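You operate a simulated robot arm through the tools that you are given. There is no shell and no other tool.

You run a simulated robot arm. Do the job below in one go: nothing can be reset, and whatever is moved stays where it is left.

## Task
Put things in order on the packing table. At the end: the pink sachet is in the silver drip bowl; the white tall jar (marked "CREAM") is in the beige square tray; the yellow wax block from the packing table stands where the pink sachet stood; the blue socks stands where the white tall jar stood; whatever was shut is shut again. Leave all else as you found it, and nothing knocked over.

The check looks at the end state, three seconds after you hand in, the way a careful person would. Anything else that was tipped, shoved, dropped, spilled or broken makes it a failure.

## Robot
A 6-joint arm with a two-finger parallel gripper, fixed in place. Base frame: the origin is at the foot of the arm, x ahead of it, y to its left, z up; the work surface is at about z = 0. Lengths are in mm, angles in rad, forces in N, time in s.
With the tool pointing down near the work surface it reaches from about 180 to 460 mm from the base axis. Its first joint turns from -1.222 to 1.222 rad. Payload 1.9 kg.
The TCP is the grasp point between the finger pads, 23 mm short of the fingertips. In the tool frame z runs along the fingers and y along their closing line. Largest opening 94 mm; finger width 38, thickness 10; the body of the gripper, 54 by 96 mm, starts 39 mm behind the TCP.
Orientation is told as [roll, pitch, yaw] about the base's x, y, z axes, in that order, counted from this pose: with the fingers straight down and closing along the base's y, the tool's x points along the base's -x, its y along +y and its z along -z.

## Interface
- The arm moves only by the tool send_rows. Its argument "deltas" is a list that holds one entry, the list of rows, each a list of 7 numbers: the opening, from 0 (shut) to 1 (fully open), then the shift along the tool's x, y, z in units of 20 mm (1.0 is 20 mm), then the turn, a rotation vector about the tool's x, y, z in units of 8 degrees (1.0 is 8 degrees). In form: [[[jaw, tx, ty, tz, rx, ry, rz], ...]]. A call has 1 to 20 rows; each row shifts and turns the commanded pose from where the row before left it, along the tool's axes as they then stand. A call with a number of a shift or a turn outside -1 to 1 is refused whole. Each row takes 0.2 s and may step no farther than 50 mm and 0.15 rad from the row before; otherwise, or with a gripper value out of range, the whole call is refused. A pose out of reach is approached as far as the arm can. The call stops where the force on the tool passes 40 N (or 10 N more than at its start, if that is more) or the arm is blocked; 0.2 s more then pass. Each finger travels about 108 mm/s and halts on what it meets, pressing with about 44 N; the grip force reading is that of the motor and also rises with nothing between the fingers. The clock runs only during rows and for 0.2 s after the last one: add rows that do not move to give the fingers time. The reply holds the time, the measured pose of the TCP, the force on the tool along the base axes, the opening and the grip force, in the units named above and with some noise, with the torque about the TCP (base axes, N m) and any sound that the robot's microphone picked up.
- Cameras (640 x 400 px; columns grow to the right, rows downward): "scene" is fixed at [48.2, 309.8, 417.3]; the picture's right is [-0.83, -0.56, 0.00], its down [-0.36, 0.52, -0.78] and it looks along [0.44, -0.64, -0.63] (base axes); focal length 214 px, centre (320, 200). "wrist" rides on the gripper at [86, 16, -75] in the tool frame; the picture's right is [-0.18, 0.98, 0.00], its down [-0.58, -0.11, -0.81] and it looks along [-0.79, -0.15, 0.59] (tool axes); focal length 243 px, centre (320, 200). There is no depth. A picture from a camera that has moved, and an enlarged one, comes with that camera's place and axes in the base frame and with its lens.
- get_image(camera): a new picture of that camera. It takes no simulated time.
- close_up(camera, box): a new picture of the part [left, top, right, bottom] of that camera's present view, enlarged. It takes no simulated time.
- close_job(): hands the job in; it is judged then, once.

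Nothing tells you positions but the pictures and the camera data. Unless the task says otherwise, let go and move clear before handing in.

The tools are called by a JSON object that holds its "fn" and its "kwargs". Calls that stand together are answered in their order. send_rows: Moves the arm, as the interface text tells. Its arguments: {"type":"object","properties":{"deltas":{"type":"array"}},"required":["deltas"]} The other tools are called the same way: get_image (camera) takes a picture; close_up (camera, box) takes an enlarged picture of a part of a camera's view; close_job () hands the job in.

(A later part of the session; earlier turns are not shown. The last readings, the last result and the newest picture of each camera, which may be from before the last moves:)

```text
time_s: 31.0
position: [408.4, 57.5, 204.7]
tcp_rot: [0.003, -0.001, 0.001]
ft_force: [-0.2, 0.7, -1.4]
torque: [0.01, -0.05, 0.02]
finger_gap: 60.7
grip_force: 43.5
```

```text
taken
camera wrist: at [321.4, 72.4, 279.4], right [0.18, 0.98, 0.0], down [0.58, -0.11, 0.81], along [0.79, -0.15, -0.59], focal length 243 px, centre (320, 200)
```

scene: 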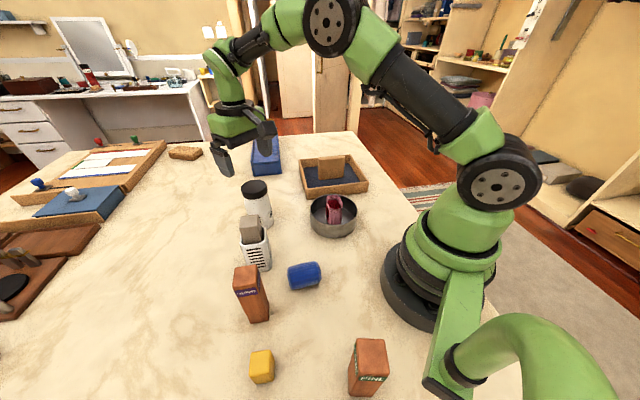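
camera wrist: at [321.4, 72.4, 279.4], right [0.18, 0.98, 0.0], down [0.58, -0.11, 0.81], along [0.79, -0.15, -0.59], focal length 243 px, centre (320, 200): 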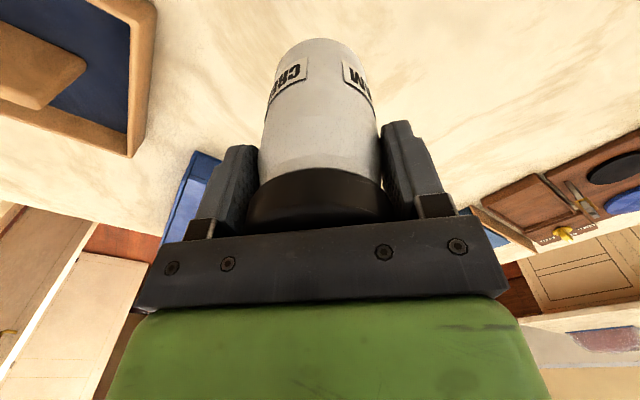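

The jar is held firmly. The tray's rim is about 42 mm high, the slab's face is about 80 mm from the inner robot-side wall, so the jar goes between them at about (337,-196). I'll turn to -45° and carry it there high up.

{"fn": "send_rows", "kwargs": {"deltas": [[[0.45, 0, 0, 0, 0, 0, 0.9375], [0.45, 0, 0, 0, 0, 0, 0.9375], [0.45, 0, 0, 0, 0, 0, 0.9375], [0.45, 0, 0, 0, 0, 0, 0.9375], [0.45, 0, 0, 0, 0, 0, 0.9375], [0.45, 0, 0, 0, 0, 0, 0.9375], [0.45, -0.535, -0.956, 0, 0, 0, 0], [0.45, -0.535, -0.956, 0, 0, 0, 0], [0.45, -0.535, -0.956, 0, 0, 0, 0], [0.45, -0.535, -0.956, 0, 0, 0, 0], [0.45, -0.535, -0.956, 0, 0, 0, 0], [0.45, -0.535, -0.956, 0, 0, 0, 0], [0.45, -0.535, -0.956, 0, 0, 0, 0], [0.45, -0.535, -0.956, 0, 0, 0, 0], [0.45, -0.535, -0.956, 0, 0, 0, 0], [0.45, -0.535, -0.956, 0, 0, 0, 0], [0.45, -0.535, -0.956, 0, 0, 0, 0], [0.45, -0.535, -0.956, 0, 0, 0, 0], [0.45, 0, 0, 0, 0, 0, 0]]]}}

{"fn": "get_image", "kwargs": {"camera": "wrist"}}

{"fn": "get_image", "kwargs": {"camera": "scene"}}

```text
time_s: 35.0
position: [338.5, -197.2, 204.5]
tcp_rot: [0.002, 0.002, -0.783]
ft_force: [-0.7, 0.3, -1.9]
torque: [0.02, -0.02, -0.04]
finger_gap: 61.0
grip_force: 44.5
```

```text
taken
camera wrist: at [286.8, -123.7, 277.9], right [0.82, 0.57, 0.0], down [0.33, -0.49, 0.81], along [0.46, -0.66, -0.59], focal length 243 px, centre (320, 200)
```

wrist: 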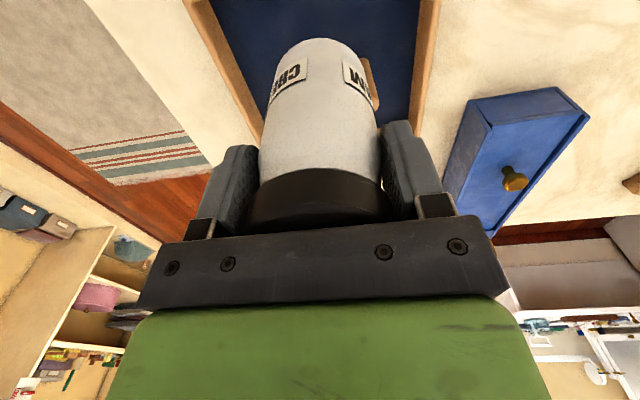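

```text
taken
```

scene: 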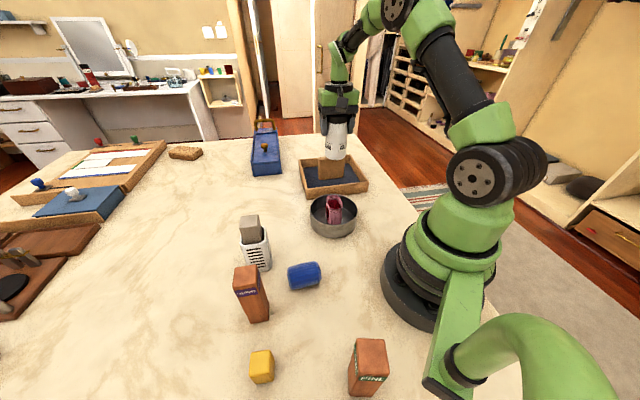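

{"fn": "send_rows", "kwargs": {"deltas": [[[0.45, 0, 0, 0.8, 0, 0, 0], [0.45, 0, 0, 0.7, 0, 0, 0], [0.45, 0, 0, 0, 0, 0, 0]]]}}

{"fn": "close_up", "kwargs": {"camera": "wrist", "box": [160, 0, 480, 200]}}

{"fn": "close_up", "kwargs": {"camera": "scene", "box": [280, 90, 400, 205]}}

```text
time_s: 35.8
position: [337.9, -196.1, 173.2]
tcp_rot: [0.002, 0.002, -0.784]
ft_force: [0.4, -0.1, -3.0]
torque: [-0.01, 0.01, 0.01]
finger_gap: 60.7
grip_force: 44.2
```

```text
2.00 times, centred on (320, 100) of wrist
camera zoom: at [286.7, -123.2, 248.2], right [0.82, 0.57, 0.0], down [0.33, -0.49, 0.81], along [0.46, -0.66, -0.59], focal length 485 px, centre (320, 400)
```

zoom: 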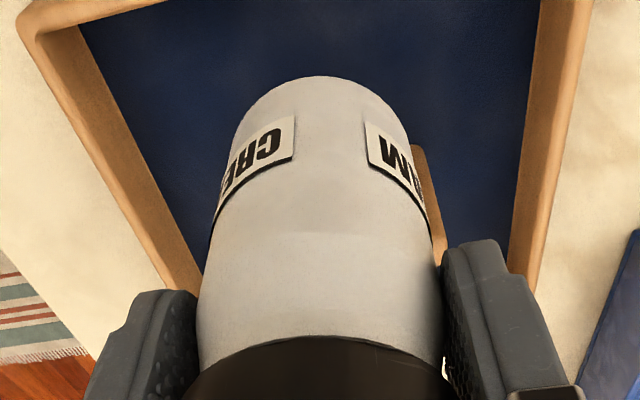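

```text
3.48 times, centred on (340, 148) of scene
camera zoom: at [48.2, 309.8, 417.3], right [-0.83, -0.56, 0.0], down [-0.36, 0.52, -0.78], along [0.44, -0.64, -0.63], focal length 746 px, centre (250, 383)
```

zoom: 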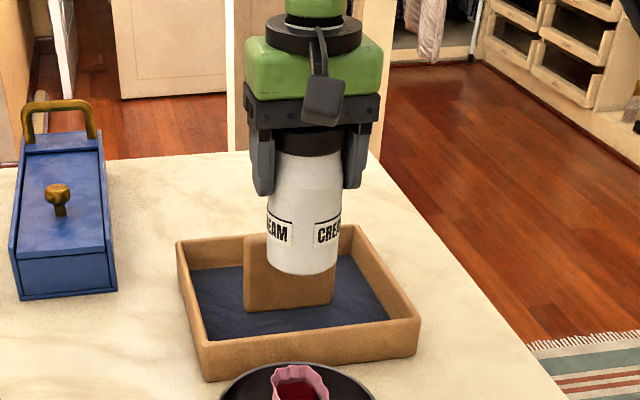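

{"fn": "send_rows", "kwargs": {"deltas": [[[0.45, 0.1, 0, 0, 0, 0, 0], [0.45, 0, 0, 0.6, 0, 0, 0], [0.45, 0, 0, 0.6, 0, 0, 0], [0.45, 0, 0, 0.6, 0, 0, 0], [0.45, 0, 0, 0.6, 0, 0, 0], [0.45, 0, 0, 0.4, 0, 0, 0], [0.45, 0, 0, 0, 0, 0, 0]]]}}

{"fn": "close_up", "kwargs": {"camera": "wrist", "box": [160, 0, 480, 200]}}

{"fn": "close_up", "kwargs": {"camera": "scene", "box": [290, 115, 390, 205]}}

```text
time_s: 37.4
position: [336.7, -195.1, 119.0]
tcp_rot: [0.002, 0.002, -0.782]
ft_force: [-0.5, 0.1, -2.3]
torque: [0.0, 0.02, 0.04]
finger_gap: 60.7
grip_force: 44.2
```

```text
2.00 times, centred on (320, 100) of wrist
camera zoom: at [286.5, -122.4, 192.7], right [0.82, 0.57, 0.0], down [0.33, -0.49, 0.81], along [0.46, -0.66, -0.59], focal length 485 px, centre (320, 400)
```

zoom: 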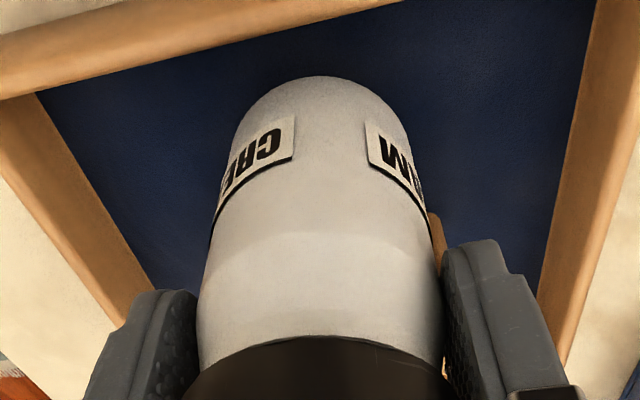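

```text
4.44 times, centred on (340, 160) of scene
camera zoom: at [48.2, 309.8, 417.3], right [-0.83, -0.56, 0.0], down [-0.36, 0.52, -0.78], along [0.44, -0.64, -0.63], focal length 953 px, centre (231, 378)
```

zoom: 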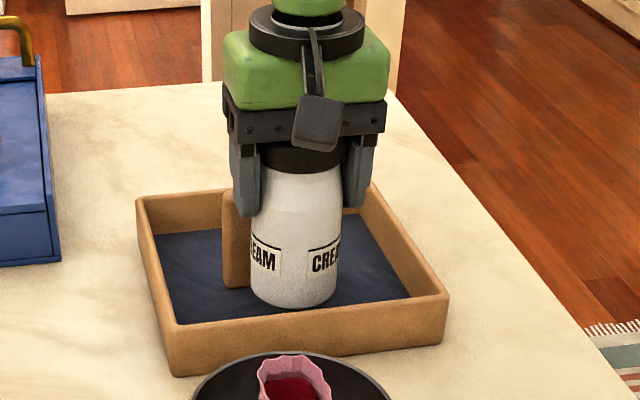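

{"fn": "send_rows", "kwargs": {"deltas": [[[0.45, 0, 0, 0.25, 0, 0, 0], [0.45, 0, 0, 0.25, 0, 0, 0], [0.45, 0, 0, 0.15, 0, 0, 0], [0.45, 0, 0, 0.1, 0, 0, 0], [0.45, 0, 0, 0.08, 0, 0, 0], [0.45, 0, 0, 0.08, 0, 0, 0], [0.45, 0, 0, 0, 0, 0, 0]]]}}

```text
time_s: 39.0
position: [335.7, -196.2, 101.4]
tcp_rot: [0.0, 0.001, -0.783]
ft_force: [0.5, -0.4, -2.5]
torque: [-0.02, 0.01, 0.0]
finger_gap: 60.9
grip_force: 43.7
```

{"fn": "send_rows", "kwargs": {"deltas": [[[0.45, 0, 0, 0.07, 0, 0, 0], [0.45, 0, 0, 0.07, 0, 0, 0], [0.45, 0, 0, 0.07, 0, 0, 0], [0.45, 0, 0, 0, 0, 0, 0]]]}}

{"fn": "close_up", "kwargs": {"camera": "scene", "box": [290, 115, 390, 205]}}

```text
time_s: 40.0
position: [336.0, -195.0, 97.3]
tcp_rot: [0.001, 0.003, -0.783]
ft_force: [0.2, -0.2, -3.0]
torque: [-0.04, 0.0, 0.01]
finger_gap: 61.0
grip_force: 44.1
```

```text
4.44 times, centred on (340, 160) of scene
camera zoom: at [48.2, 309.8, 417.3], right [-0.83, -0.56, 0.0], down [-0.36, 0.52, -0.78], along [0.44, -0.64, -0.63], focal length 953 px, centre (231, 378)
```

zoom: 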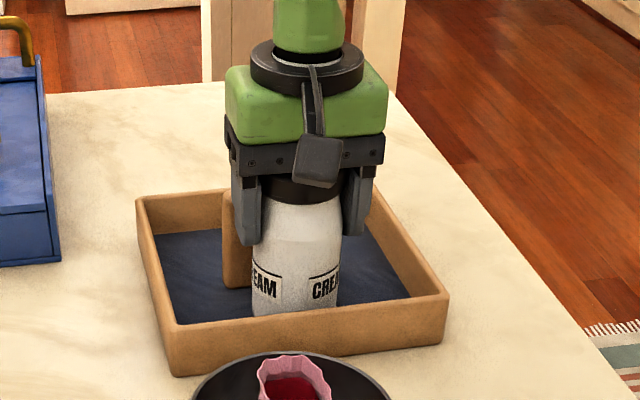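

{"fn": "send_rows", "kwargs": {"deltas": [[[0.45, 0, 0, 0.06, 0, 0, 0], [0.45, 0, 0, 0.06, 0, 0, 0], [0.45, 0, 0, 0, 0, 0, 0]]]}}

```text
time_s: 40.8
position: [335.3, -195.2, 95.6]
tcp_rot: [0.003, -0.002, -0.782]
ft_force: [-7.6, 7.4, 31.8]
torque: [0.05, 0.39, -0.06]
finger_gap: 60.8
grip_force: 43.7
```

{"fn": "close_up", "kwargs": {"camera": "scene", "box": [290, 115, 390, 205]}}

{"fn": "close_up", "kwargs": {"camera": "wrist", "box": [160, 0, 480, 200]}}

```text
4.44 times, centred on (340, 160) of scene
camera zoom: at [48.1, 309.9, 417.3], right [-0.83, -0.56, 0.0], down [-0.36, 0.52, -0.78], along [0.44, -0.64, -0.63], focal length 953 px, centre (231, 378)
```

zoom: 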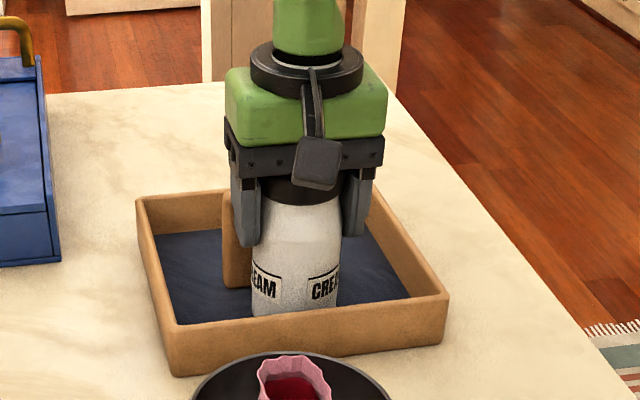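

```text
2.00 times, centred on (320, 100) of wrist
camera zoom: at [285.4, -122.8, 169.6], right [0.82, 0.57, 0.0], down [0.33, -0.49, 0.81], along [0.46, -0.66, -0.59], focal length 485 px, centre (320, 400)
```

zoom: 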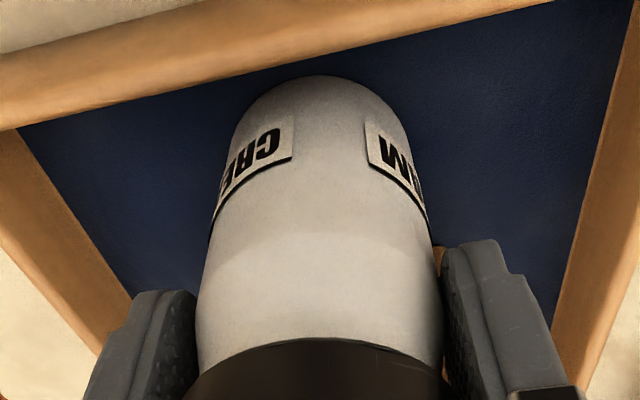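

The jar has touched the tray floor (32 N) and stands clear of the slab. I'll ease the pressure by under a millimetre, then let go and rise.

{"fn": "send_rows", "kwargs": {"deltas": [[[0.45, 0, 0, -0.05, 0, 0, 0], [0.45, 0, 0, 0, 0, 0, 0]]]}}

```text
time_s: 41.4
position: [336.0, -194.2, 95.4]
tcp_rot: [0.002, -0.003, -0.783]
ft_force: [2.7, -4.9, 18.8]
torque: [-0.64, -0.31, -0.06]
finger_gap: 61.1
grip_force: 43.6
```

{"fn": "send_rows", "kwargs": {"deltas": [[[0.45, 0, 0, -0.04, 0, 0, 0], [0.7, 0, 0, 0, 0, 0, 0], [0.8, 0, 0, 0, 0, 0, 0], [0.8, 0, 0, 0, 0, 0, 0]]]}}

{"fn": "close_up", "kwargs": {"camera": "scene", "box": [290, 115, 390, 205]}}

{"fn": "close_up", "kwargs": {"camera": "wrist", "box": [160, 0, 480, 200]}}

```text
time_s: 42.4
position: [334.7, -193.4, 95.3]
tcp_rot: [0.002, 0.003, -0.783]
ft_force: [0.4, -0.7, 0.1]
torque: [0.01, 0.0, 0.01]
finger_gap: 75.2
grip_force: 0.1
```

```text
4.44 times, centred on (340, 160) of scene
camera zoom: at [48.2, 309.8, 417.3], right [-0.83, -0.56, 0.0], down [-0.36, 0.52, -0.78], along [0.44, -0.64, -0.63], focal length 953 px, centre (231, 378)
```

zoom: 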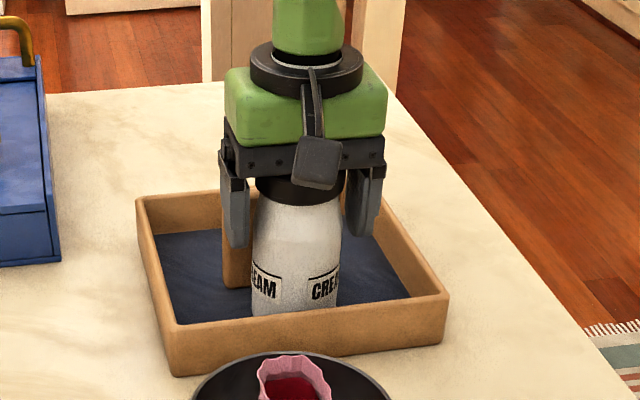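

```text
2.00 times, centred on (320, 100) of wrist
camera zoom: at [285.2, -122.1, 170.1], right [0.82, 0.57, 0.0], down [0.33, -0.49, 0.81], along [0.46, -0.66, -0.59], focal length 485 px, centre (320, 400)
```

zoom: 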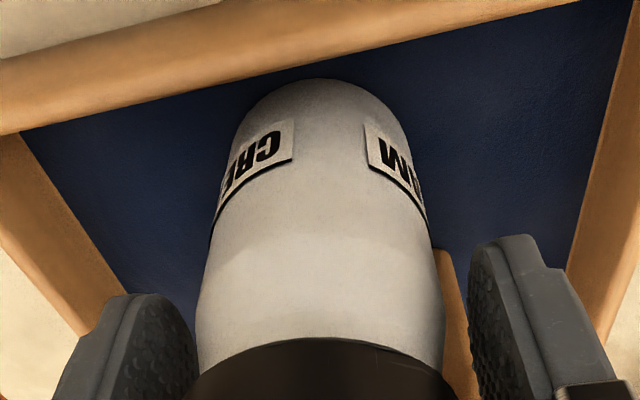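

{"fn": "send_rows", "kwargs": {"deltas": [[[0.85, 0, 0, -0.5, 0, 0, 0], [0.85, 0, 0, -1, 0, 0, 0], [0.85, 0, 0, -1, 0, 0, 0], [0.85, 0, 0, -1, 0, 0, 0], [0.85, 0, 0, -1, 0, 0, 0], [1, 0, 0, -1, 0, 0, 0], [1, 0, 0, -1, 0, 0, 0], [1, 0, 0, 0, 0, 0, 0]]]}}

{"fn": "get_image", "kwargs": {"camera": "wrist"}}

{"fn": "close_up", "kwargs": {"camera": "scene", "box": [240, 115, 390, 235]}}

```text
time_s: 44.2
position: [336.4, -194.1, 226.9]
tcp_rot: [0.002, 0.001, -0.784]
ft_force: [-0.7, -0.1, 0.3]
torque: [0.02, 0.0, 0.0]
finger_gap: 93.7
grip_force: 0.0
```

```text
taken
camera wrist: at [286.0, -121.3, 300.9], right [0.82, 0.57, 0.0], down [0.33, -0.49, 0.81], along [0.46, -0.66, -0.59], focal length 243 px, centre (320, 200)
```

wrist: 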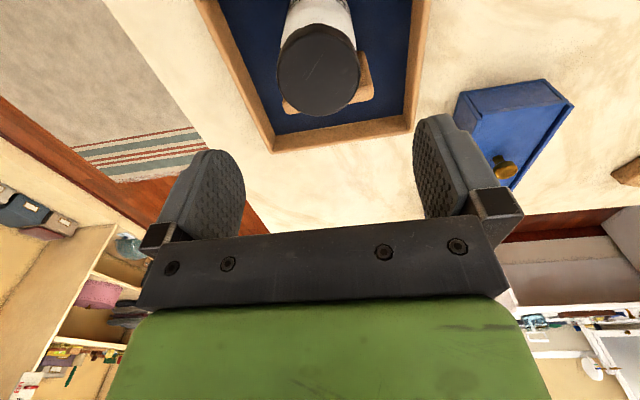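

```text
3.33 times, centred on (315, 175) of scene
camera zoom: at [48.2, 309.8, 417.3], right [-0.83, -0.56, 0.0], down [-0.36, 0.52, -0.78], along [0.44, -0.64, -0.63], focal length 715 px, centre (337, 283)
```

zoom: 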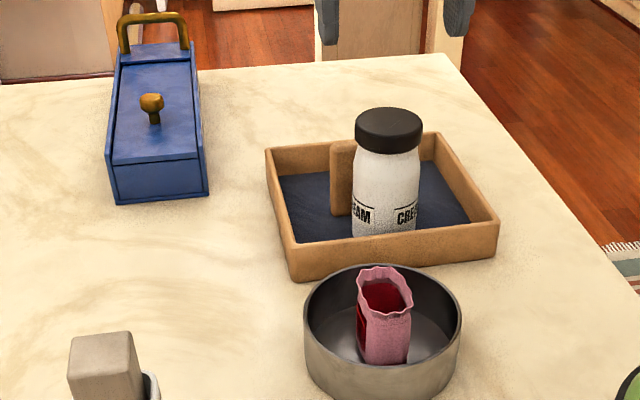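

The jar stands in the tray with the slab untouched. Next is the yellow block; I'll measure it and the two tall boxes beside it.

{"fn": "close_up", "kwargs": {"camera": "scene", "box": [220, 260, 320, 400]}}

{"fn": "close_up", "kwargs": {"camera": "scene", "box": [320, 310, 420, 400]}}

{"fn": "close_up", "kwargs": {"camera": "scene", "box": [230, 205, 340, 300]}}

```text
2.86 times, centred on (270, 330) of scene
camera zoom: at [48.2, 309.8, 417.3], right [-0.83, -0.56, 0.0], down [-0.36, 0.52, -0.78], along [0.44, -0.64, -0.63], focal length 613 px, centre (463, -171)
```

zoom: 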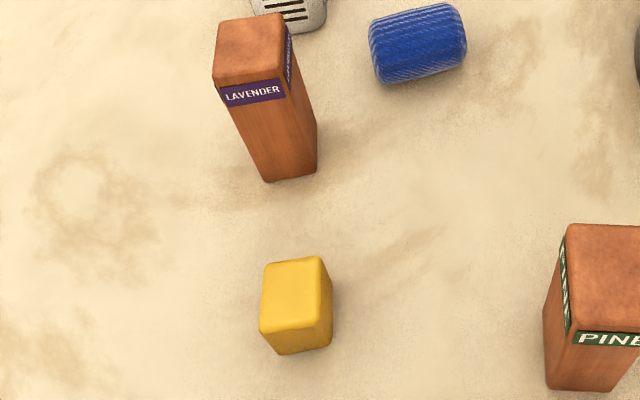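

```text
4.44 times, centred on (370, 355) of scene
camera zoom: at [48.2, 309.8, 417.3], right [-0.83, -0.56, 0.0], down [-0.36, 0.52, -0.78], along [0.44, -0.64, -0.63], focal length 953 px, centre (98, -489)
```

zoom: 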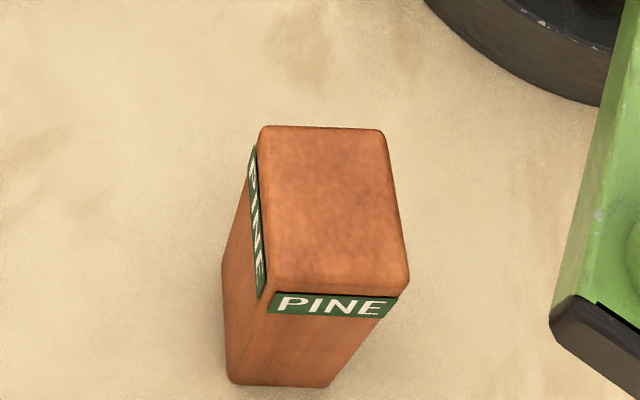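

```text
4.21 times, centred on (285, 252) of scene
camera zoom: at [48.2, 309.8, 417.3], right [-0.83, -0.56, 0.0], down [-0.36, 0.52, -0.78], along [0.44, -0.64, -0.63], focal length 903 px, centre (467, -21)
```

zoom: 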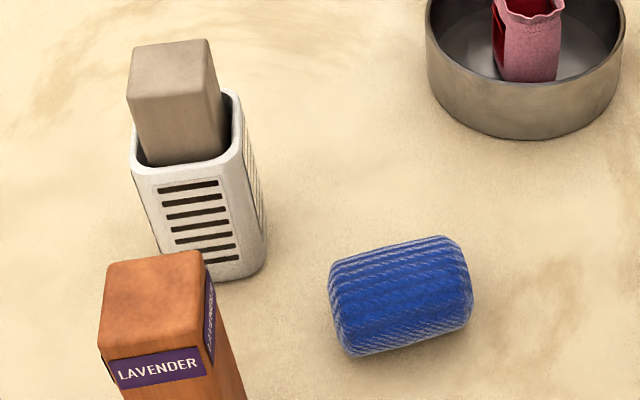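

The yellow block is about 28×28×43 mm, centred near (170,282), turned about 41°; the lavender and pine boxes are about 124 mm tall. Keeping the present yaw (about -47°) swings the camera to the free side, so I'll travel across high up.

{"fn": "send_rows", "kwargs": {"deltas": [[[1, 0.986, 0.478, 0, 0, 0, 0], [1, 0.986, 0.478, 0, 0, 0, 0], [1, 0.986, 0.478, 0, 0, 0, 0], [1, 0.986, 0.478, 0, 0, 0, 0], [1, 0.986, 0.478, 0, 0, 0, 0], [1, 0.986, 0.478, 0, 0, 0, 0], [1, 0.986, 0.478, 0, 0, 0, 0], [1, 0.986, 0.478, 0, 0, 0, 0], [1, 0.986, 0.478, 0, 0, 0, 0], [1, 0.986, 0.478, 0, 0, 0, 0], [1, 0.986, 0.478, 0, 0, 0, 0], [1, 0.986, 0.478, 0, 0, 0, 0], [1, 0.986, 0.478, 0, 0, 0, 0], [1, 0.986, 0.478, 0, 0, 0, 0], [1, 0.986, 0.478, 0, 0, 0, 0], [1, 0.986, 0.478, 0, 0, 0, 0], [1, 0.986, 0.478, 0, 0, 0, 0], [1, 0, 0, 0, 0, 0, 0]]]}}

{"fn": "get_image", "kwargs": {"camera": "wrist"}}

{"fn": "get_image", "kwargs": {"camera": "scene"}}

```text
time_s: 48.0
position: [216.2, 157.3, 226.1]
tcp_rot: [0.003, 0.002, -0.784]
ft_force: [-0.6, 0.1, 0.1]
torque: [-0.01, -0.03, -0.01]
finger_gap: 94.1
grip_force: 0.2
```

```text
taken
camera wrist: at [164.7, 230.2, 300.7], right [0.82, 0.57, 0.0], down [0.33, -0.49, 0.81], along [0.46, -0.66, -0.59], focal length 243 px, centre (320, 200)
```

wrist: 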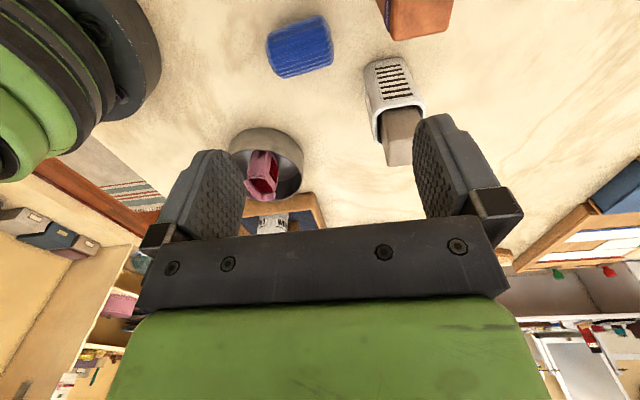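

```text
taken
```

scene: 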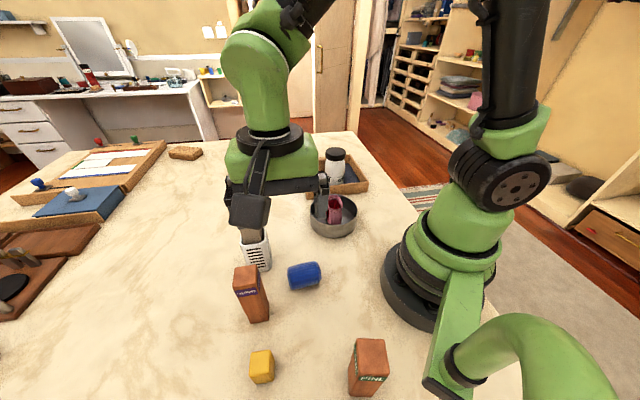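

{"fn": "close_up", "kwargs": {"camera": "wrist", "box": [240, 0, 440, 140]}}

{"fn": "send_rows", "kwargs": {"deltas": [[[1, 0.986, 0.478, 0.4, 0, 0, 0], [1, 0.986, 0.478, 0.4, 0, 0, 0], [1, 0.986, 0.478, 0.4, 0, 0, 0], [1, 0.986, 0.478, 0.4, 0, 0, 0], [1, 0.986, 0.478, 0.4, 0, 0, 0], [1, 0.986, 0.478, 0.4, 0, 0, 0], [1, 0, 0, 0, 0, 0, 0]]]}}

{"fn": "get_image", "kwargs": {"camera": "wrist"}}

{"fn": "get_image", "kwargs": {"camera": "scene"}}

```text
2.86 times, centred on (340, 70) of wrist
camera zoom: at [164.7, 230.2, 300.7], right [0.82, 0.57, 0.0], down [0.33, -0.49, 0.81], along [0.46, -0.66, -0.59], focal length 693 px, centre (263, 571)
```

zoom: 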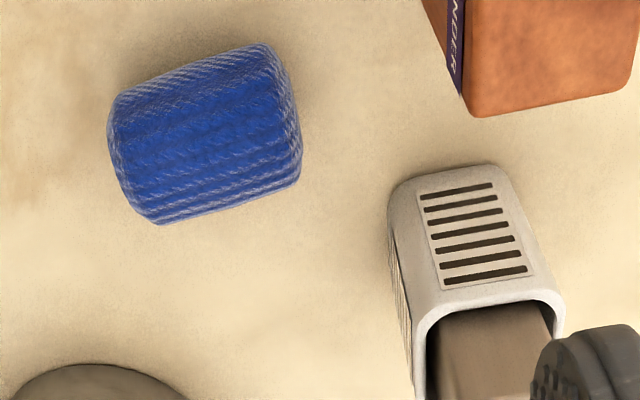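

```text
time_s: 49.6
position: [171.9, 283.0, 180.1]
tcp_rot: [0.008, 0.007, -0.785]
ft_force: [1.5, -3.5, 35.4]
torque: [3.36, 2.73, 0.1]
finger_gap: 94.0
grip_force: 0.0
```

```text
taken
camera wrist: at [121.3, 354.7, 254.5], right [0.83, 0.56, 0.01], down [0.33, -0.5, 0.8], along [0.46, -0.66, -0.6], focal length 243 px, centre (320, 200)
```

wrist: 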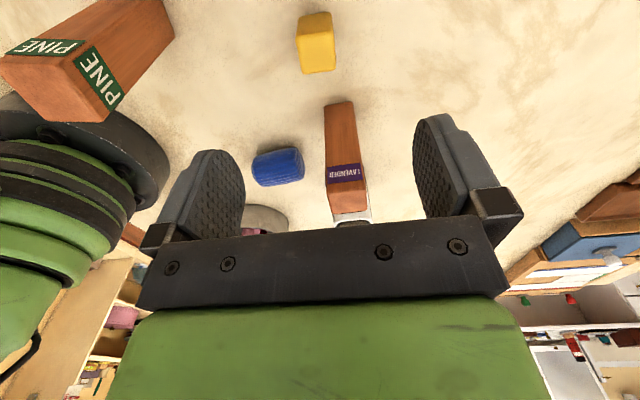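

```text
taken
```

scene: 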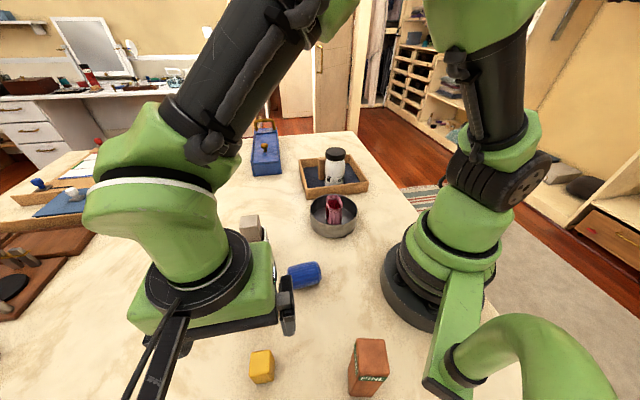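

Something not visible in the scene view is pushing up on the camera end (35 N, contact about (94,379)). I'll go back up the way I came and look at what stands there.

{"fn": "send_rows", "kwargs": {"deltas": [[[1, -0.5, -0.24, -1, 0, 0, 0], [1, -0.9, -0.45, -1, 0, 0, 0], [1, -0.9, -0.45, -0.6, 0, 0, 0], [1, -0.9, -0.45, 0, 0, 0, 0], [1, 0, 0, 0, 0, 0, 0]]]}}

{"fn": "get_image", "kwargs": {"camera": "wrist"}}

{"fn": "get_image", "kwargs": {"camera": "scene"}}

```text
time_s: 50.8
position: [193.5, 215.1, 230.7]
tcp_rot: [0.002, 0.002, -0.784]
ft_force: [-0.5, 0.5, 0.0]
torque: [0.0, -0.01, -0.02]
finger_gap: 94.0
grip_force: 0.1
```

```text
taken
camera wrist: at [143.2, 287.0, 304.8], right [0.82, 0.57, 0.0], down [0.33, -0.49, 0.81], along [0.46, -0.66, -0.59], focal length 243 px, centre (320, 200)
```

wrist: 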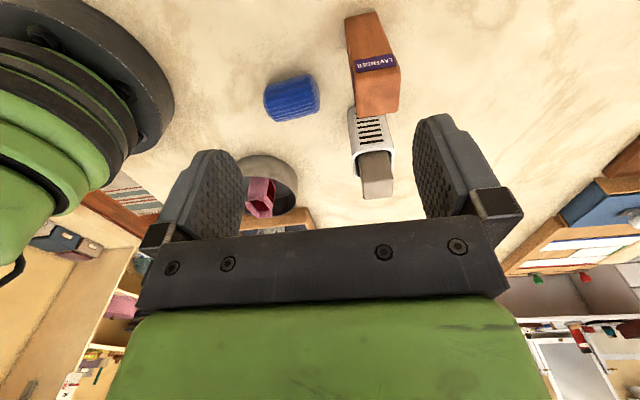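

```text
taken
```

scene: 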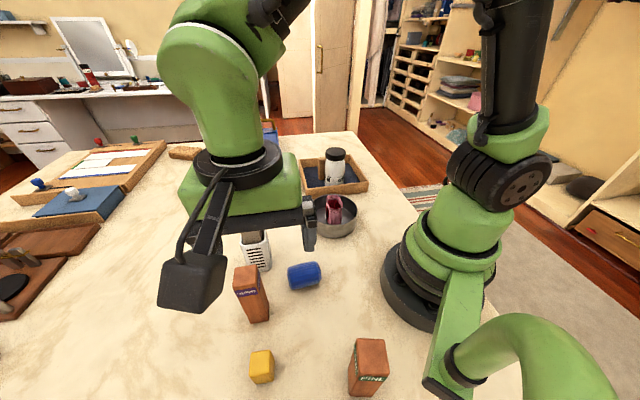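

{"fn": "send_rows", "kwargs": {"deltas": [[[1, -0.93, -0.414, -0.3, 0, 0, 0], [1, -0.93, -0.414, -0.3, 0, 0, 0], [1, -0.93, -0.414, -0.3, 0, 0, 0], [1, -0.93, -0.414, -0.3, 0, 0, 0], [1, -0.93, -0.414, -0.3, 0, 0, 0], [1, 0, 0, 0, 0, 0, -1], [1, 0, 0, 0, 0, 0, -1], [1, 0, 0, 0, 0, 0, -1], [1, 0, 0, 0, 0, 0, -1], [1, 0, 0, 0, 0, 0, -1], [1, 0, 0, 0, 0, 0, -1], [1, 0, 0, 0, 0, 0, -1], [1, 0, 0, 0, 0, 0, -1], [1, 0, 0, 0, 0, 0, -1], [1, 0, 0, 0, 0, 0, -1], [1, 0, 0, 0, 0, 0, -1], [1, 0, 0, 0, 0, 0, -1], [1, 0, 0, 0, 0, 0, -1], [1, 0, 0, 0, 0, 0, -1], [1, 0, 0, 0, 0, 0, -1]]]}}

{"fn": "get_image", "kwargs": {"camera": "wrist"}}

{"fn": "get_image", "kwargs": {"camera": "scene"}}

```text
time_s: 55.0
position: [230.2, 119.3, 260.0]
tcp_rot: [0.001, -0.003, 1.312]
ft_force: [0.9, 0.6, -0.2]
torque: [0.0, 0.03, -0.01]
finger_gap: 93.9
grip_force: 0.0
```

```text
taken
camera wrist: at [192.1, 39.3, 334.9], right [-0.9, 0.43, 0.0], down [0.25, 0.53, 0.81], along [0.35, 0.73, -0.59], focal length 243 px, centre (320, 200)
```

wrist: 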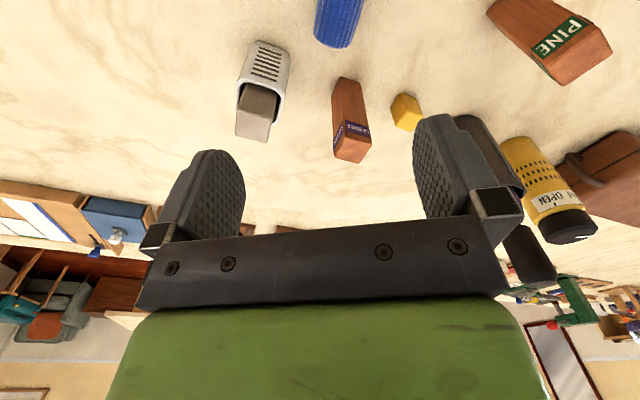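

```text
taken
```

scene: 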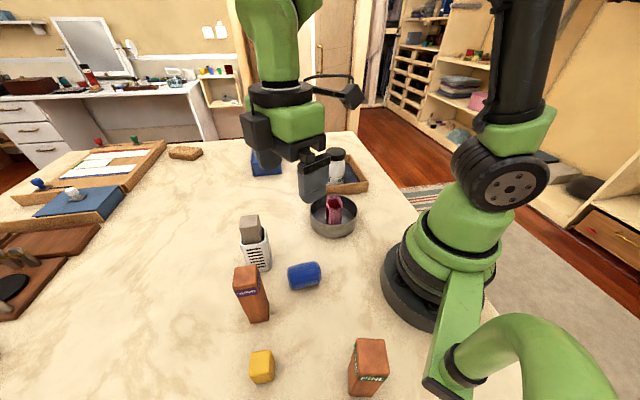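

{"fn": "close_up", "kwargs": {"camera": "wrist", "box": [440, 90, 640, 290]}}

{"fn": "close_up", "kwargs": {"camera": "wrist", "box": [320, 50, 640, 250]}}

```text
2.00 times, centred on (540, 190) of wrist
camera zoom: at [192.1, 39.3, 334.9], right [-0.9, 0.43, 0.0], down [0.25, 0.53, 0.81], along [0.35, 0.73, -0.59], focal length 485 px, centre (-120, 220)
```

zoom: 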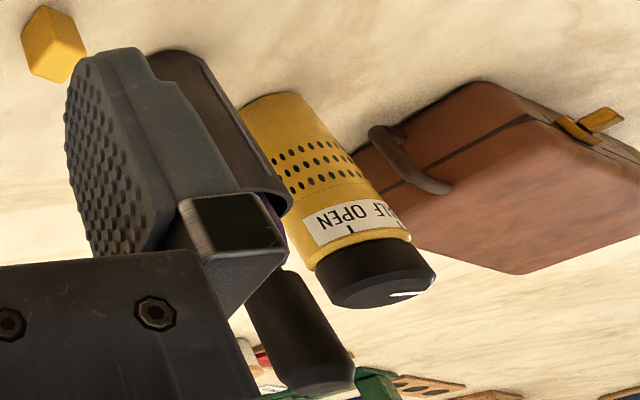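

```text
2.00 times, centred on (480, 150) of wrist
camera zoom: at [192.1, 39.3, 334.9], right [-0.9, 0.43, 0.0], down [0.25, 0.53, 0.81], along [0.35, 0.73, -0.59], focal length 485 px, centre (0, 300)
```

zoom: 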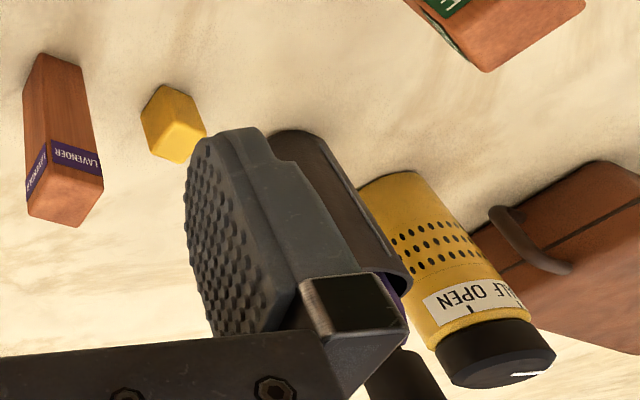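

A tall group stands out there: a brown cup with a black stick whose top (about (92,375,253)) my camera pressed on, a yellow perforated jar with a dial marked "HALF OPEN", and a case. I'll close the jaw to unblock the view and see how they stand.

{"fn": "send_rows", "kwargs": {"deltas": [[[0, 0, 0, -0.5, 0, 0, -1], [0, 0, 0, -0.5, 0, 0, -1], [0, 0, 0, 0, 0, 0, -0.5], [0, 0, 0, 0, 0, 0, 0]]]}}

{"fn": "get_image", "kwargs": {"camera": "wrist"}}

{"fn": "close_up", "kwargs": {"camera": "wrist", "box": [380, 60, 640, 260]}}

```text
time_s: 56.0
position: [229.2, 117.6, 281.0]
tcp_rot: [-0.003, 0.0, 1.658]
ft_force: [-0.2, 0.2, 0.4]
torque: [-0.02, -0.02, -0.02]
finger_gap: 0.0
grip_force: 41.9
```

```text
taken
camera wrist: at [221.6, 30.6, 354.6], right [-1.0, 0.1, 0.0], down [0.06, 0.59, 0.81], along [0.08, 0.8, -0.59], focal length 243 px, centre (320, 200)
```

wrist: 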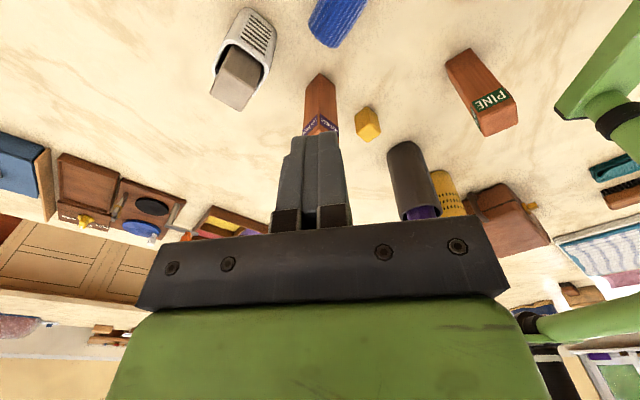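

```text
2.00 times, centred on (510, 160) of wrist
camera zoom: at [221.6, 30.6, 354.6], right [-1.0, 0.1, 0.0], down [0.06, 0.59, 0.81], along [0.08, 0.8, -0.59], focal length 485 px, centre (-60, 280)
```

zoom: 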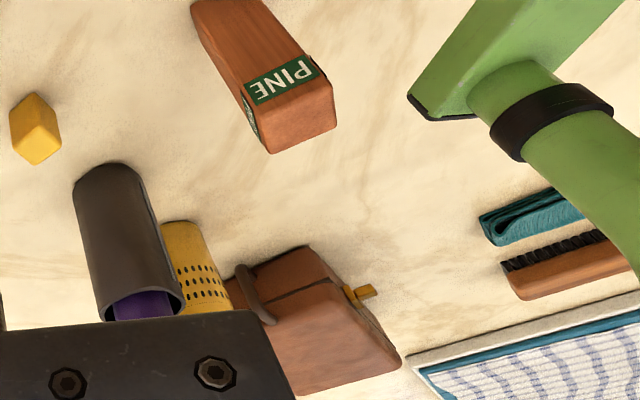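

{"fn": "send_rows", "kwargs": {"deltas": [[[0, 0, 0, 0, 0, -0.9, 0], [0, 0, 0, 0, 0, -0.9, 0], [0, 0, 0, 0, 0, -0.9, 0], [0, 0, 0, 0, 0, -0.9, 0], [0, 0, 0, 0, 0, 0, 0]]]}}

{"fn": "get_image", "kwargs": {"camera": "wrist"}}

{"fn": "close_up", "kwargs": {"camera": "wrist", "box": [360, 0, 600, 200]}}

```text
time_s: 57.2
position: [231.1, 118.2, 281.3]
tcp_rot: [0.0, -0.506, 1.66]
ft_force: [-0.4, -1.1, 0.7]
torque: [0.0, 0.0, -0.02]
finger_gap: 0.1
grip_force: 42.4
```

```text
taken
camera wrist: at [223.6, 5.8, 302.9], right [-0.99, 0.07, 0.09], down [0.1, 0.13, 0.99], along [0.06, 0.99, -0.13], focal length 243 px, centre (320, 200)
```

wrist: 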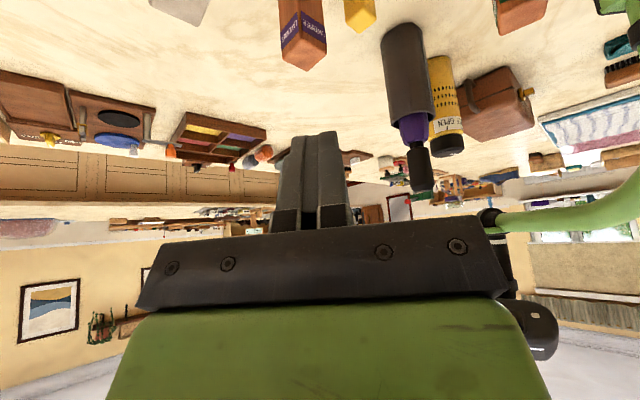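

```text
2.00 times, centred on (480, 100) of wrist
camera zoom: at [223.6, 5.8, 302.9], right [-0.99, 0.07, 0.09], down [0.1, 0.13, 0.99], along [0.06, 0.99, -0.13], focal length 485 px, centre (0, 400)
```

zoom: 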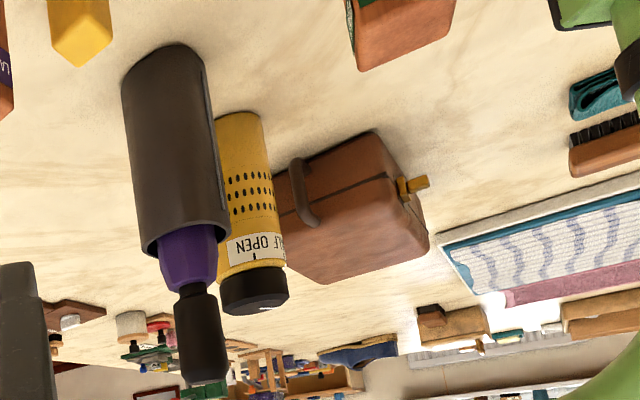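

It is an umbrella standing in a tube, and it is still upright. To see whether the touch shifted it, I'll go back to the earlier viewpoint (TCP (252,-54,222), yaw 0.836) and compare with the picture taken there before.

{"fn": "send_rows", "kwargs": {"deltas": [[[0, 0, 0, 0, 0, 0.9, 0], [0, 0, 0, 0, 0, 0.9, 0], [0, 0, 0, 0, 0, 0.9, 0], [0, 0, 0, 0, 0, 0.9, 0], [0.5, 0, 0, 0, 0, 0, 1], [1, 0, 0, 0, 0, 0, 1], [1, 0, 0, 0, 0, 0, 1], [1, 0, 0, 0, 0, 0, 1], [1, 0, 0, 0, 0, 0, 1], [1, 0, 0, 0, 0, 0, 0.88], [1, 0, 0, 0, 0, 0, 0]]]}}

```text
time_s: 59.6
position: [230.2, 118.8, 280.0]
tcp_rot: [0.001, -0.002, 0.836]
ft_force: [0.5, 0.4, 0.8]
torque: [-0.02, -0.01, 0.0]
finger_gap: 94.1
grip_force: 0.0
```

{"fn": "send_rows", "kwargs": {"deltas": [[[1, 0.811, -0.948, 0.411, 0, 0, 0], [1, 0.811, -0.948, 0.411, 0, 0, 0], [1, 0.811, -0.948, 0.411, 0, 0, 0], [1, 0.811, -0.948, 0.411, 0, 0, 0], [1, 0.811, -0.948, 0.411, 0, 0, 0], [1, 0.811, -0.948, 0.411, 0, 0, 0], [1, 0.811, -0.948, 0.411, 0, 0, 0], [1, 0, 0, 0, 0, 0, 0]]]}}

{"fn": "get_image", "kwargs": {"camera": "wrist"}}

{"fn": "close_up", "kwargs": {"camera": "wrist", "box": [480, 80, 640, 200]}}

```text
time_s: 61.4
position: [253.2, -56.7, 221.8]
tcp_rot: [0.002, -0.004, 0.84]
ft_force: [0.6, -0.4, 0.2]
torque: [-0.03, -0.05, 0.04]
finger_gap: 93.9
grip_force: 0.1
```

```text
taken
camera wrist: at [183.3, -109.6, 296.0], right [-0.61, 0.79, 0.0], down [0.47, 0.36, 0.81], along [0.64, 0.49, -0.59], focal length 243 px, centre (320, 200)
```

wrist: 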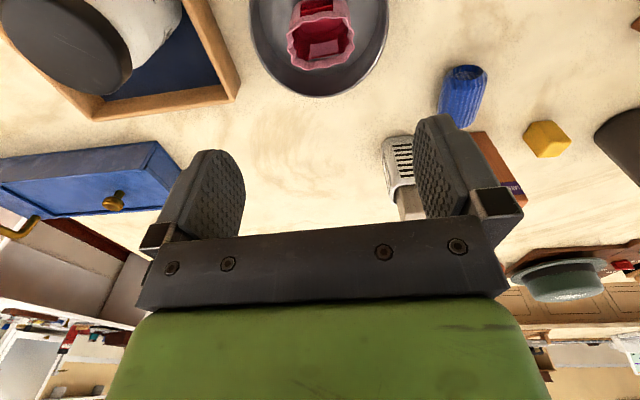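

```text
3.33 times, centred on (560, 140) of wrist
camera zoom: at [183.3, -109.6, 296.0], right [-0.61, 0.79, 0.0], down [0.47, 0.36, 0.81], along [0.64, 0.49, -0.59], focal length 809 px, centre (-480, 400)
```

zoom: 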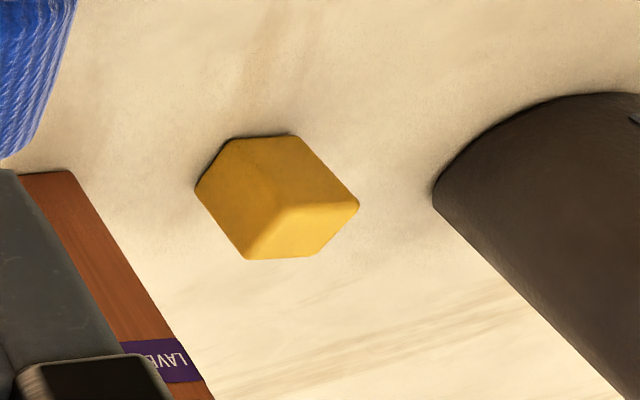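

The tube and the yellow block sit exactly as in the earlier picture, so nothing shifted. For the yellow block (centre near (169.5,282), faces at about 42°) I'll use yaw +42°, which keeps the camera on the robot's side, away from the umbrella.

{"fn": "send_rows", "kwargs": {"deltas": [[[1, 0, 0, 0, 0, 0, 0.79], [1, -0.696, 0.946, 0, 0, 0, 0], [1, -0.696, 0.946, 0, 0, 0, 0], [1, -0.696, 0.946, 0, 0, 0, 0], [1, -0.696, 0.946, 0, 0, 0, 0], [1, -0.696, 0.946, 0, 0, 0, 0], [1, -0.696, 0.946, 0, 0, 0, 0], [1, -0.696, 0.946, 0, 0, 0, 0], [1, -0.696, 0.946, 0, 0, 0, 0], [1, -0.33, 0.982, 0, 0, 0, 0], [1, -0.33, 0.982, 0, 0, 0, 0], [1, -0.33, 0.982, 0, 0, 0, 0], [1, -0.33, 0.982, 0, 0, 0, 0], [1, 0, 0, 0, 0, 0, 0]]]}}

{"fn": "get_image", "kwargs": {"camera": "wrist"}}

{"fn": "get_image", "kwargs": {"camera": "scene"}}

```text
time_s: 64.4
position: [199.8, 208.8, 223.4]
tcp_rot: [0.002, -0.001, 0.726]
ft_force: [-0.4, 0.1, 0.0]
torque: [0.01, -0.01, 0.01]
finger_gap: 94.1
grip_force: 0.0
```

```text
taken
camera wrist: at [126.0, 163.2, 296.8], right [-0.52, 0.86, 0.0], down [0.51, 0.3, 0.81], along [0.69, 0.42, -0.59], focal length 243 px, centre (320, 200)
```

wrist: 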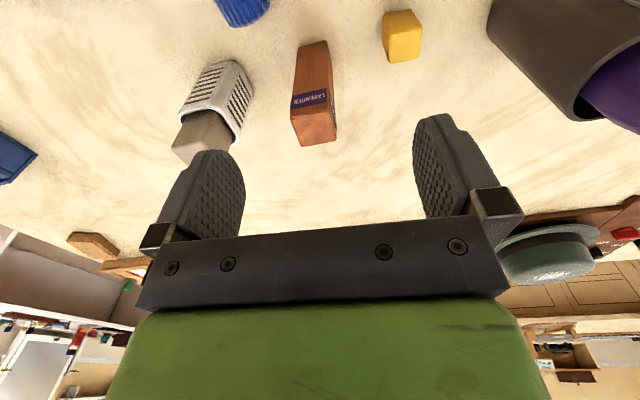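

```text
taken
```

scene: 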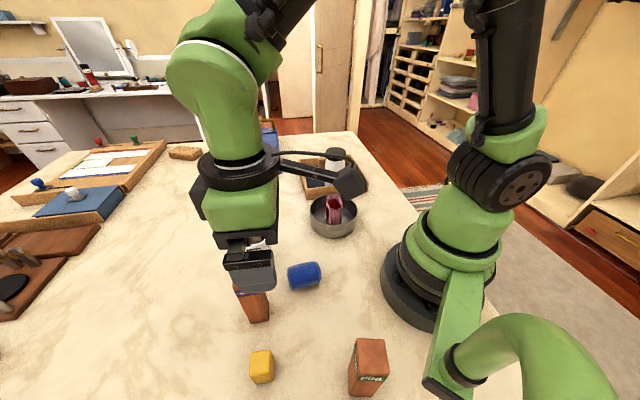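

{"fn": "send_rows", "kwargs": {"deltas": [[[1, -0.33, 0.94, 0, 0, 0, 0], [1, -0.33, 0.94, 0, 0, 0, 0], [1, -0.33, 0.94, 0, 0, 0, 0], [1, -0.33, 0.94, 0, 0, 0, 0], [1, 0, 0, 0, 0, 0, 0]]]}}

{"fn": "get_image", "kwargs": {"camera": "wrist"}}

{"fn": "get_image", "kwargs": {"camera": "scene"}}

```text
time_s: 65.6
position: [172.5, 282.8, 223.2]
tcp_rot: [0.002, -0.001, 0.728]
ft_force: [0.1, 0.8, -0.2]
torque: [-0.01, 0.0, -0.01]
finger_gap: 94.1
grip_force: 0.0
```

```text
taken
camera wrist: at [96.8, 236.0, 297.7], right [-0.52, 0.86, 0.0], down [0.51, 0.3, 0.81], along [0.69, 0.42, -0.59], focal length 243 px, centre (320, 200)
```

wrist: 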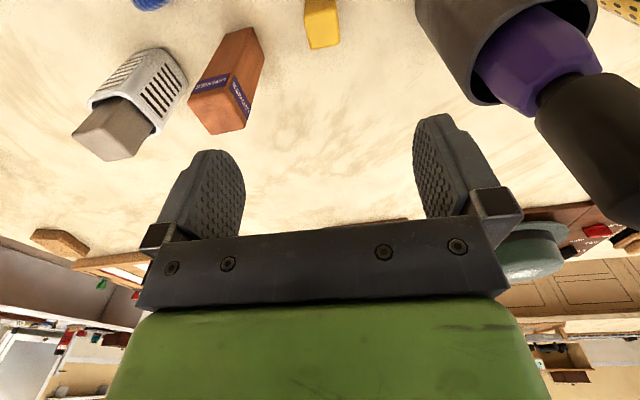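

```text
taken
```

scene: 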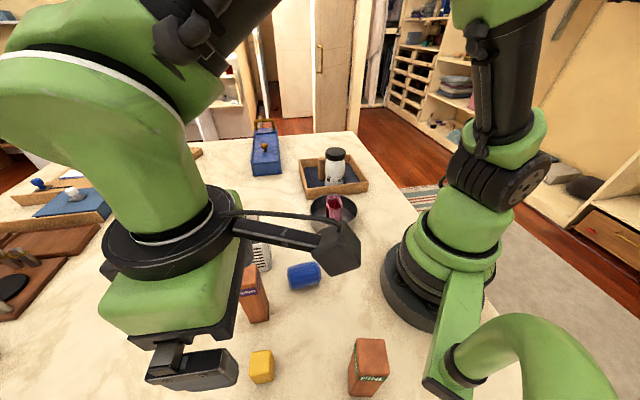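

{"fn": "close_up", "kwargs": {"camera": "wrist", "box": [260, 0, 380, 80]}}

{"fn": "close_up", "kwargs": {"camera": "scene", "box": [200, 300, 420, 400]}}

```text
5.00 times, centred on (320, 40) of wrist
camera zoom: at [96.8, 236.0, 297.7], right [-0.52, 0.86, 0.0], down [0.51, 0.3, 0.81], along [0.69, 0.42, -0.59], focal length 1213 px, centre (320, 1000)
```

zoom: 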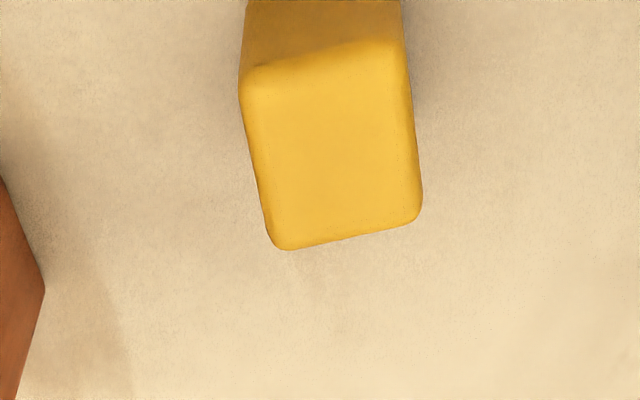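

```text
2.91 times, centred on (310, 350) of scene
camera zoom: at [48.2, 309.8, 417.3], right [-0.83, -0.56, 0.0], down [-0.36, 0.52, -0.78], along [0.44, -0.64, -0.63], focal length 624 px, centre (349, -236)
```

zoom: 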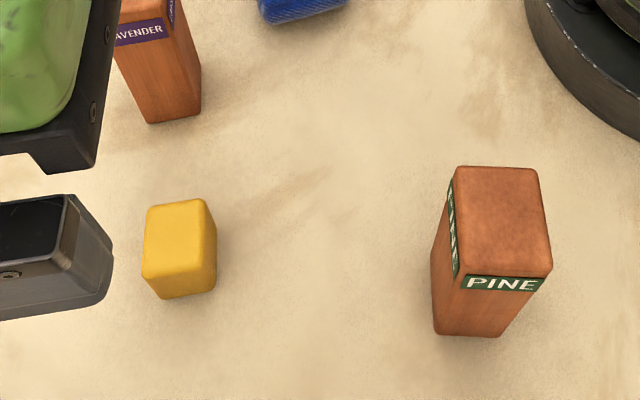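

{"fn": "send_rows", "kwargs": {"deltas": [[[0.7, 0, 0.13, 1, 0, 0, 0], [0.7, 0, 0, 1, 0, 0, 0], [0.7, 0, 0, 1, 0, 0, 0], [0.7, 0, 0, 1, 0, 0, 0], [0.7, 0, 0, 1, 0, 0, 0], [0.7, 0, 0, 1, 0, 0, 0], [0.7, 0, 0, 0.8, 0, 0, 0], [0.7, 0, 0, 0, 0, 0, 0]]]}}

{"fn": "get_image", "kwargs": {"camera": "wrist"}}

{"fn": "get_image", "kwargs": {"camera": "scene"}}

```text
time_s: 67.4
position: [172.4, 285.5, 88.6]
tcp_rot: [0.001, -0.002, 0.728]
ft_force: [0.1, 0.6, 1.0]
torque: [-0.02, 0.01, 0.0]
finger_gap: 65.9
grip_force: 0.1
```

```text
taken
camera wrist: at [96.1, 239.6, 161.8], right [-0.52, 0.86, 0.0], down [0.51, 0.3, 0.81], along [0.69, 0.42, -0.59], focal length 243 px, centre (320, 200)
```

wrist: 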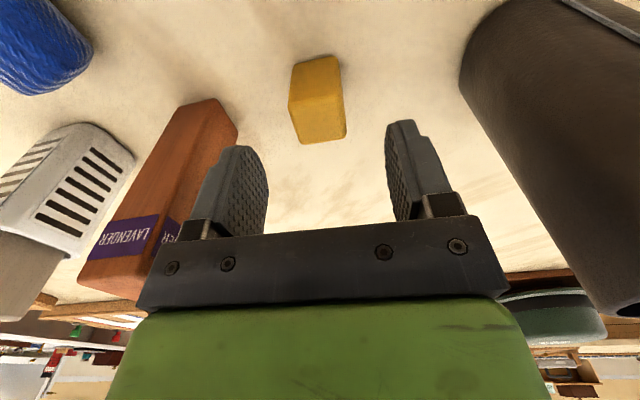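

```text
taken
```

scene: 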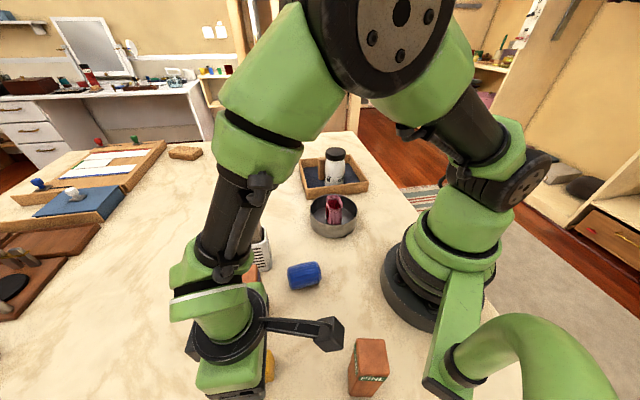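

{"fn": "send_rows", "kwargs": {"deltas": [[[0.7, 0.12, 0, 0.7, 0, 0, 0], [0.7, 0, 0, 0.7, 0, 0, 0], [0.7, 0, 0, 0.7, 0, 0, 0], [0.7, 0, 0, 0.5, 0, 0, 0], [0.7, 0, 0, 0, 0, 0, 0]]]}}

{"fn": "get_image", "kwargs": {"camera": "wrist"}}

{"fn": "get_image", "kwargs": {"camera": "scene"}}

```text
time_s: 68.6
position: [169.2, 283.8, 35.6]
tcp_rot: [0.001, -0.002, 0.728]
ft_force: [-0.8, 0.3, 0.5]
torque: [0.0, 0.02, 0.03]
finger_gap: 65.7
grip_force: 0.1
```

```text
taken
camera wrist: at [94.1, 238.0, 109.8], right [-0.52, 0.86, 0.0], down [0.51, 0.3, 0.81], along [0.69, 0.42, -0.59], focal length 243 px, centre (320, 200)
```

wrist: 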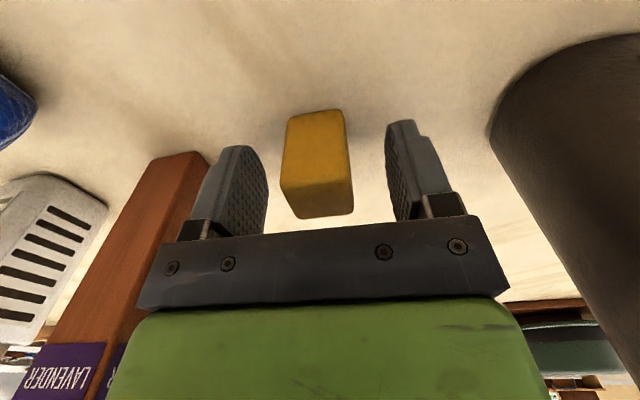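

```text
taken
```

scene: 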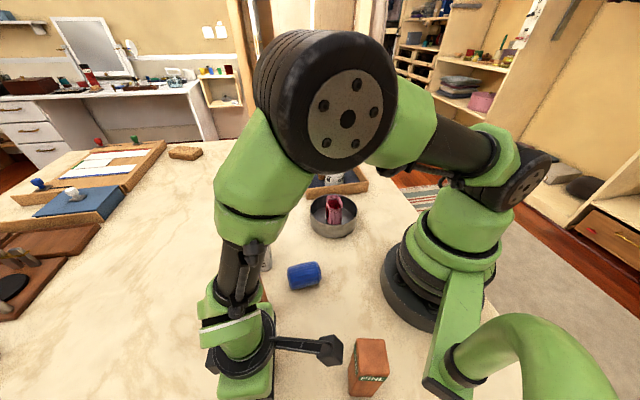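

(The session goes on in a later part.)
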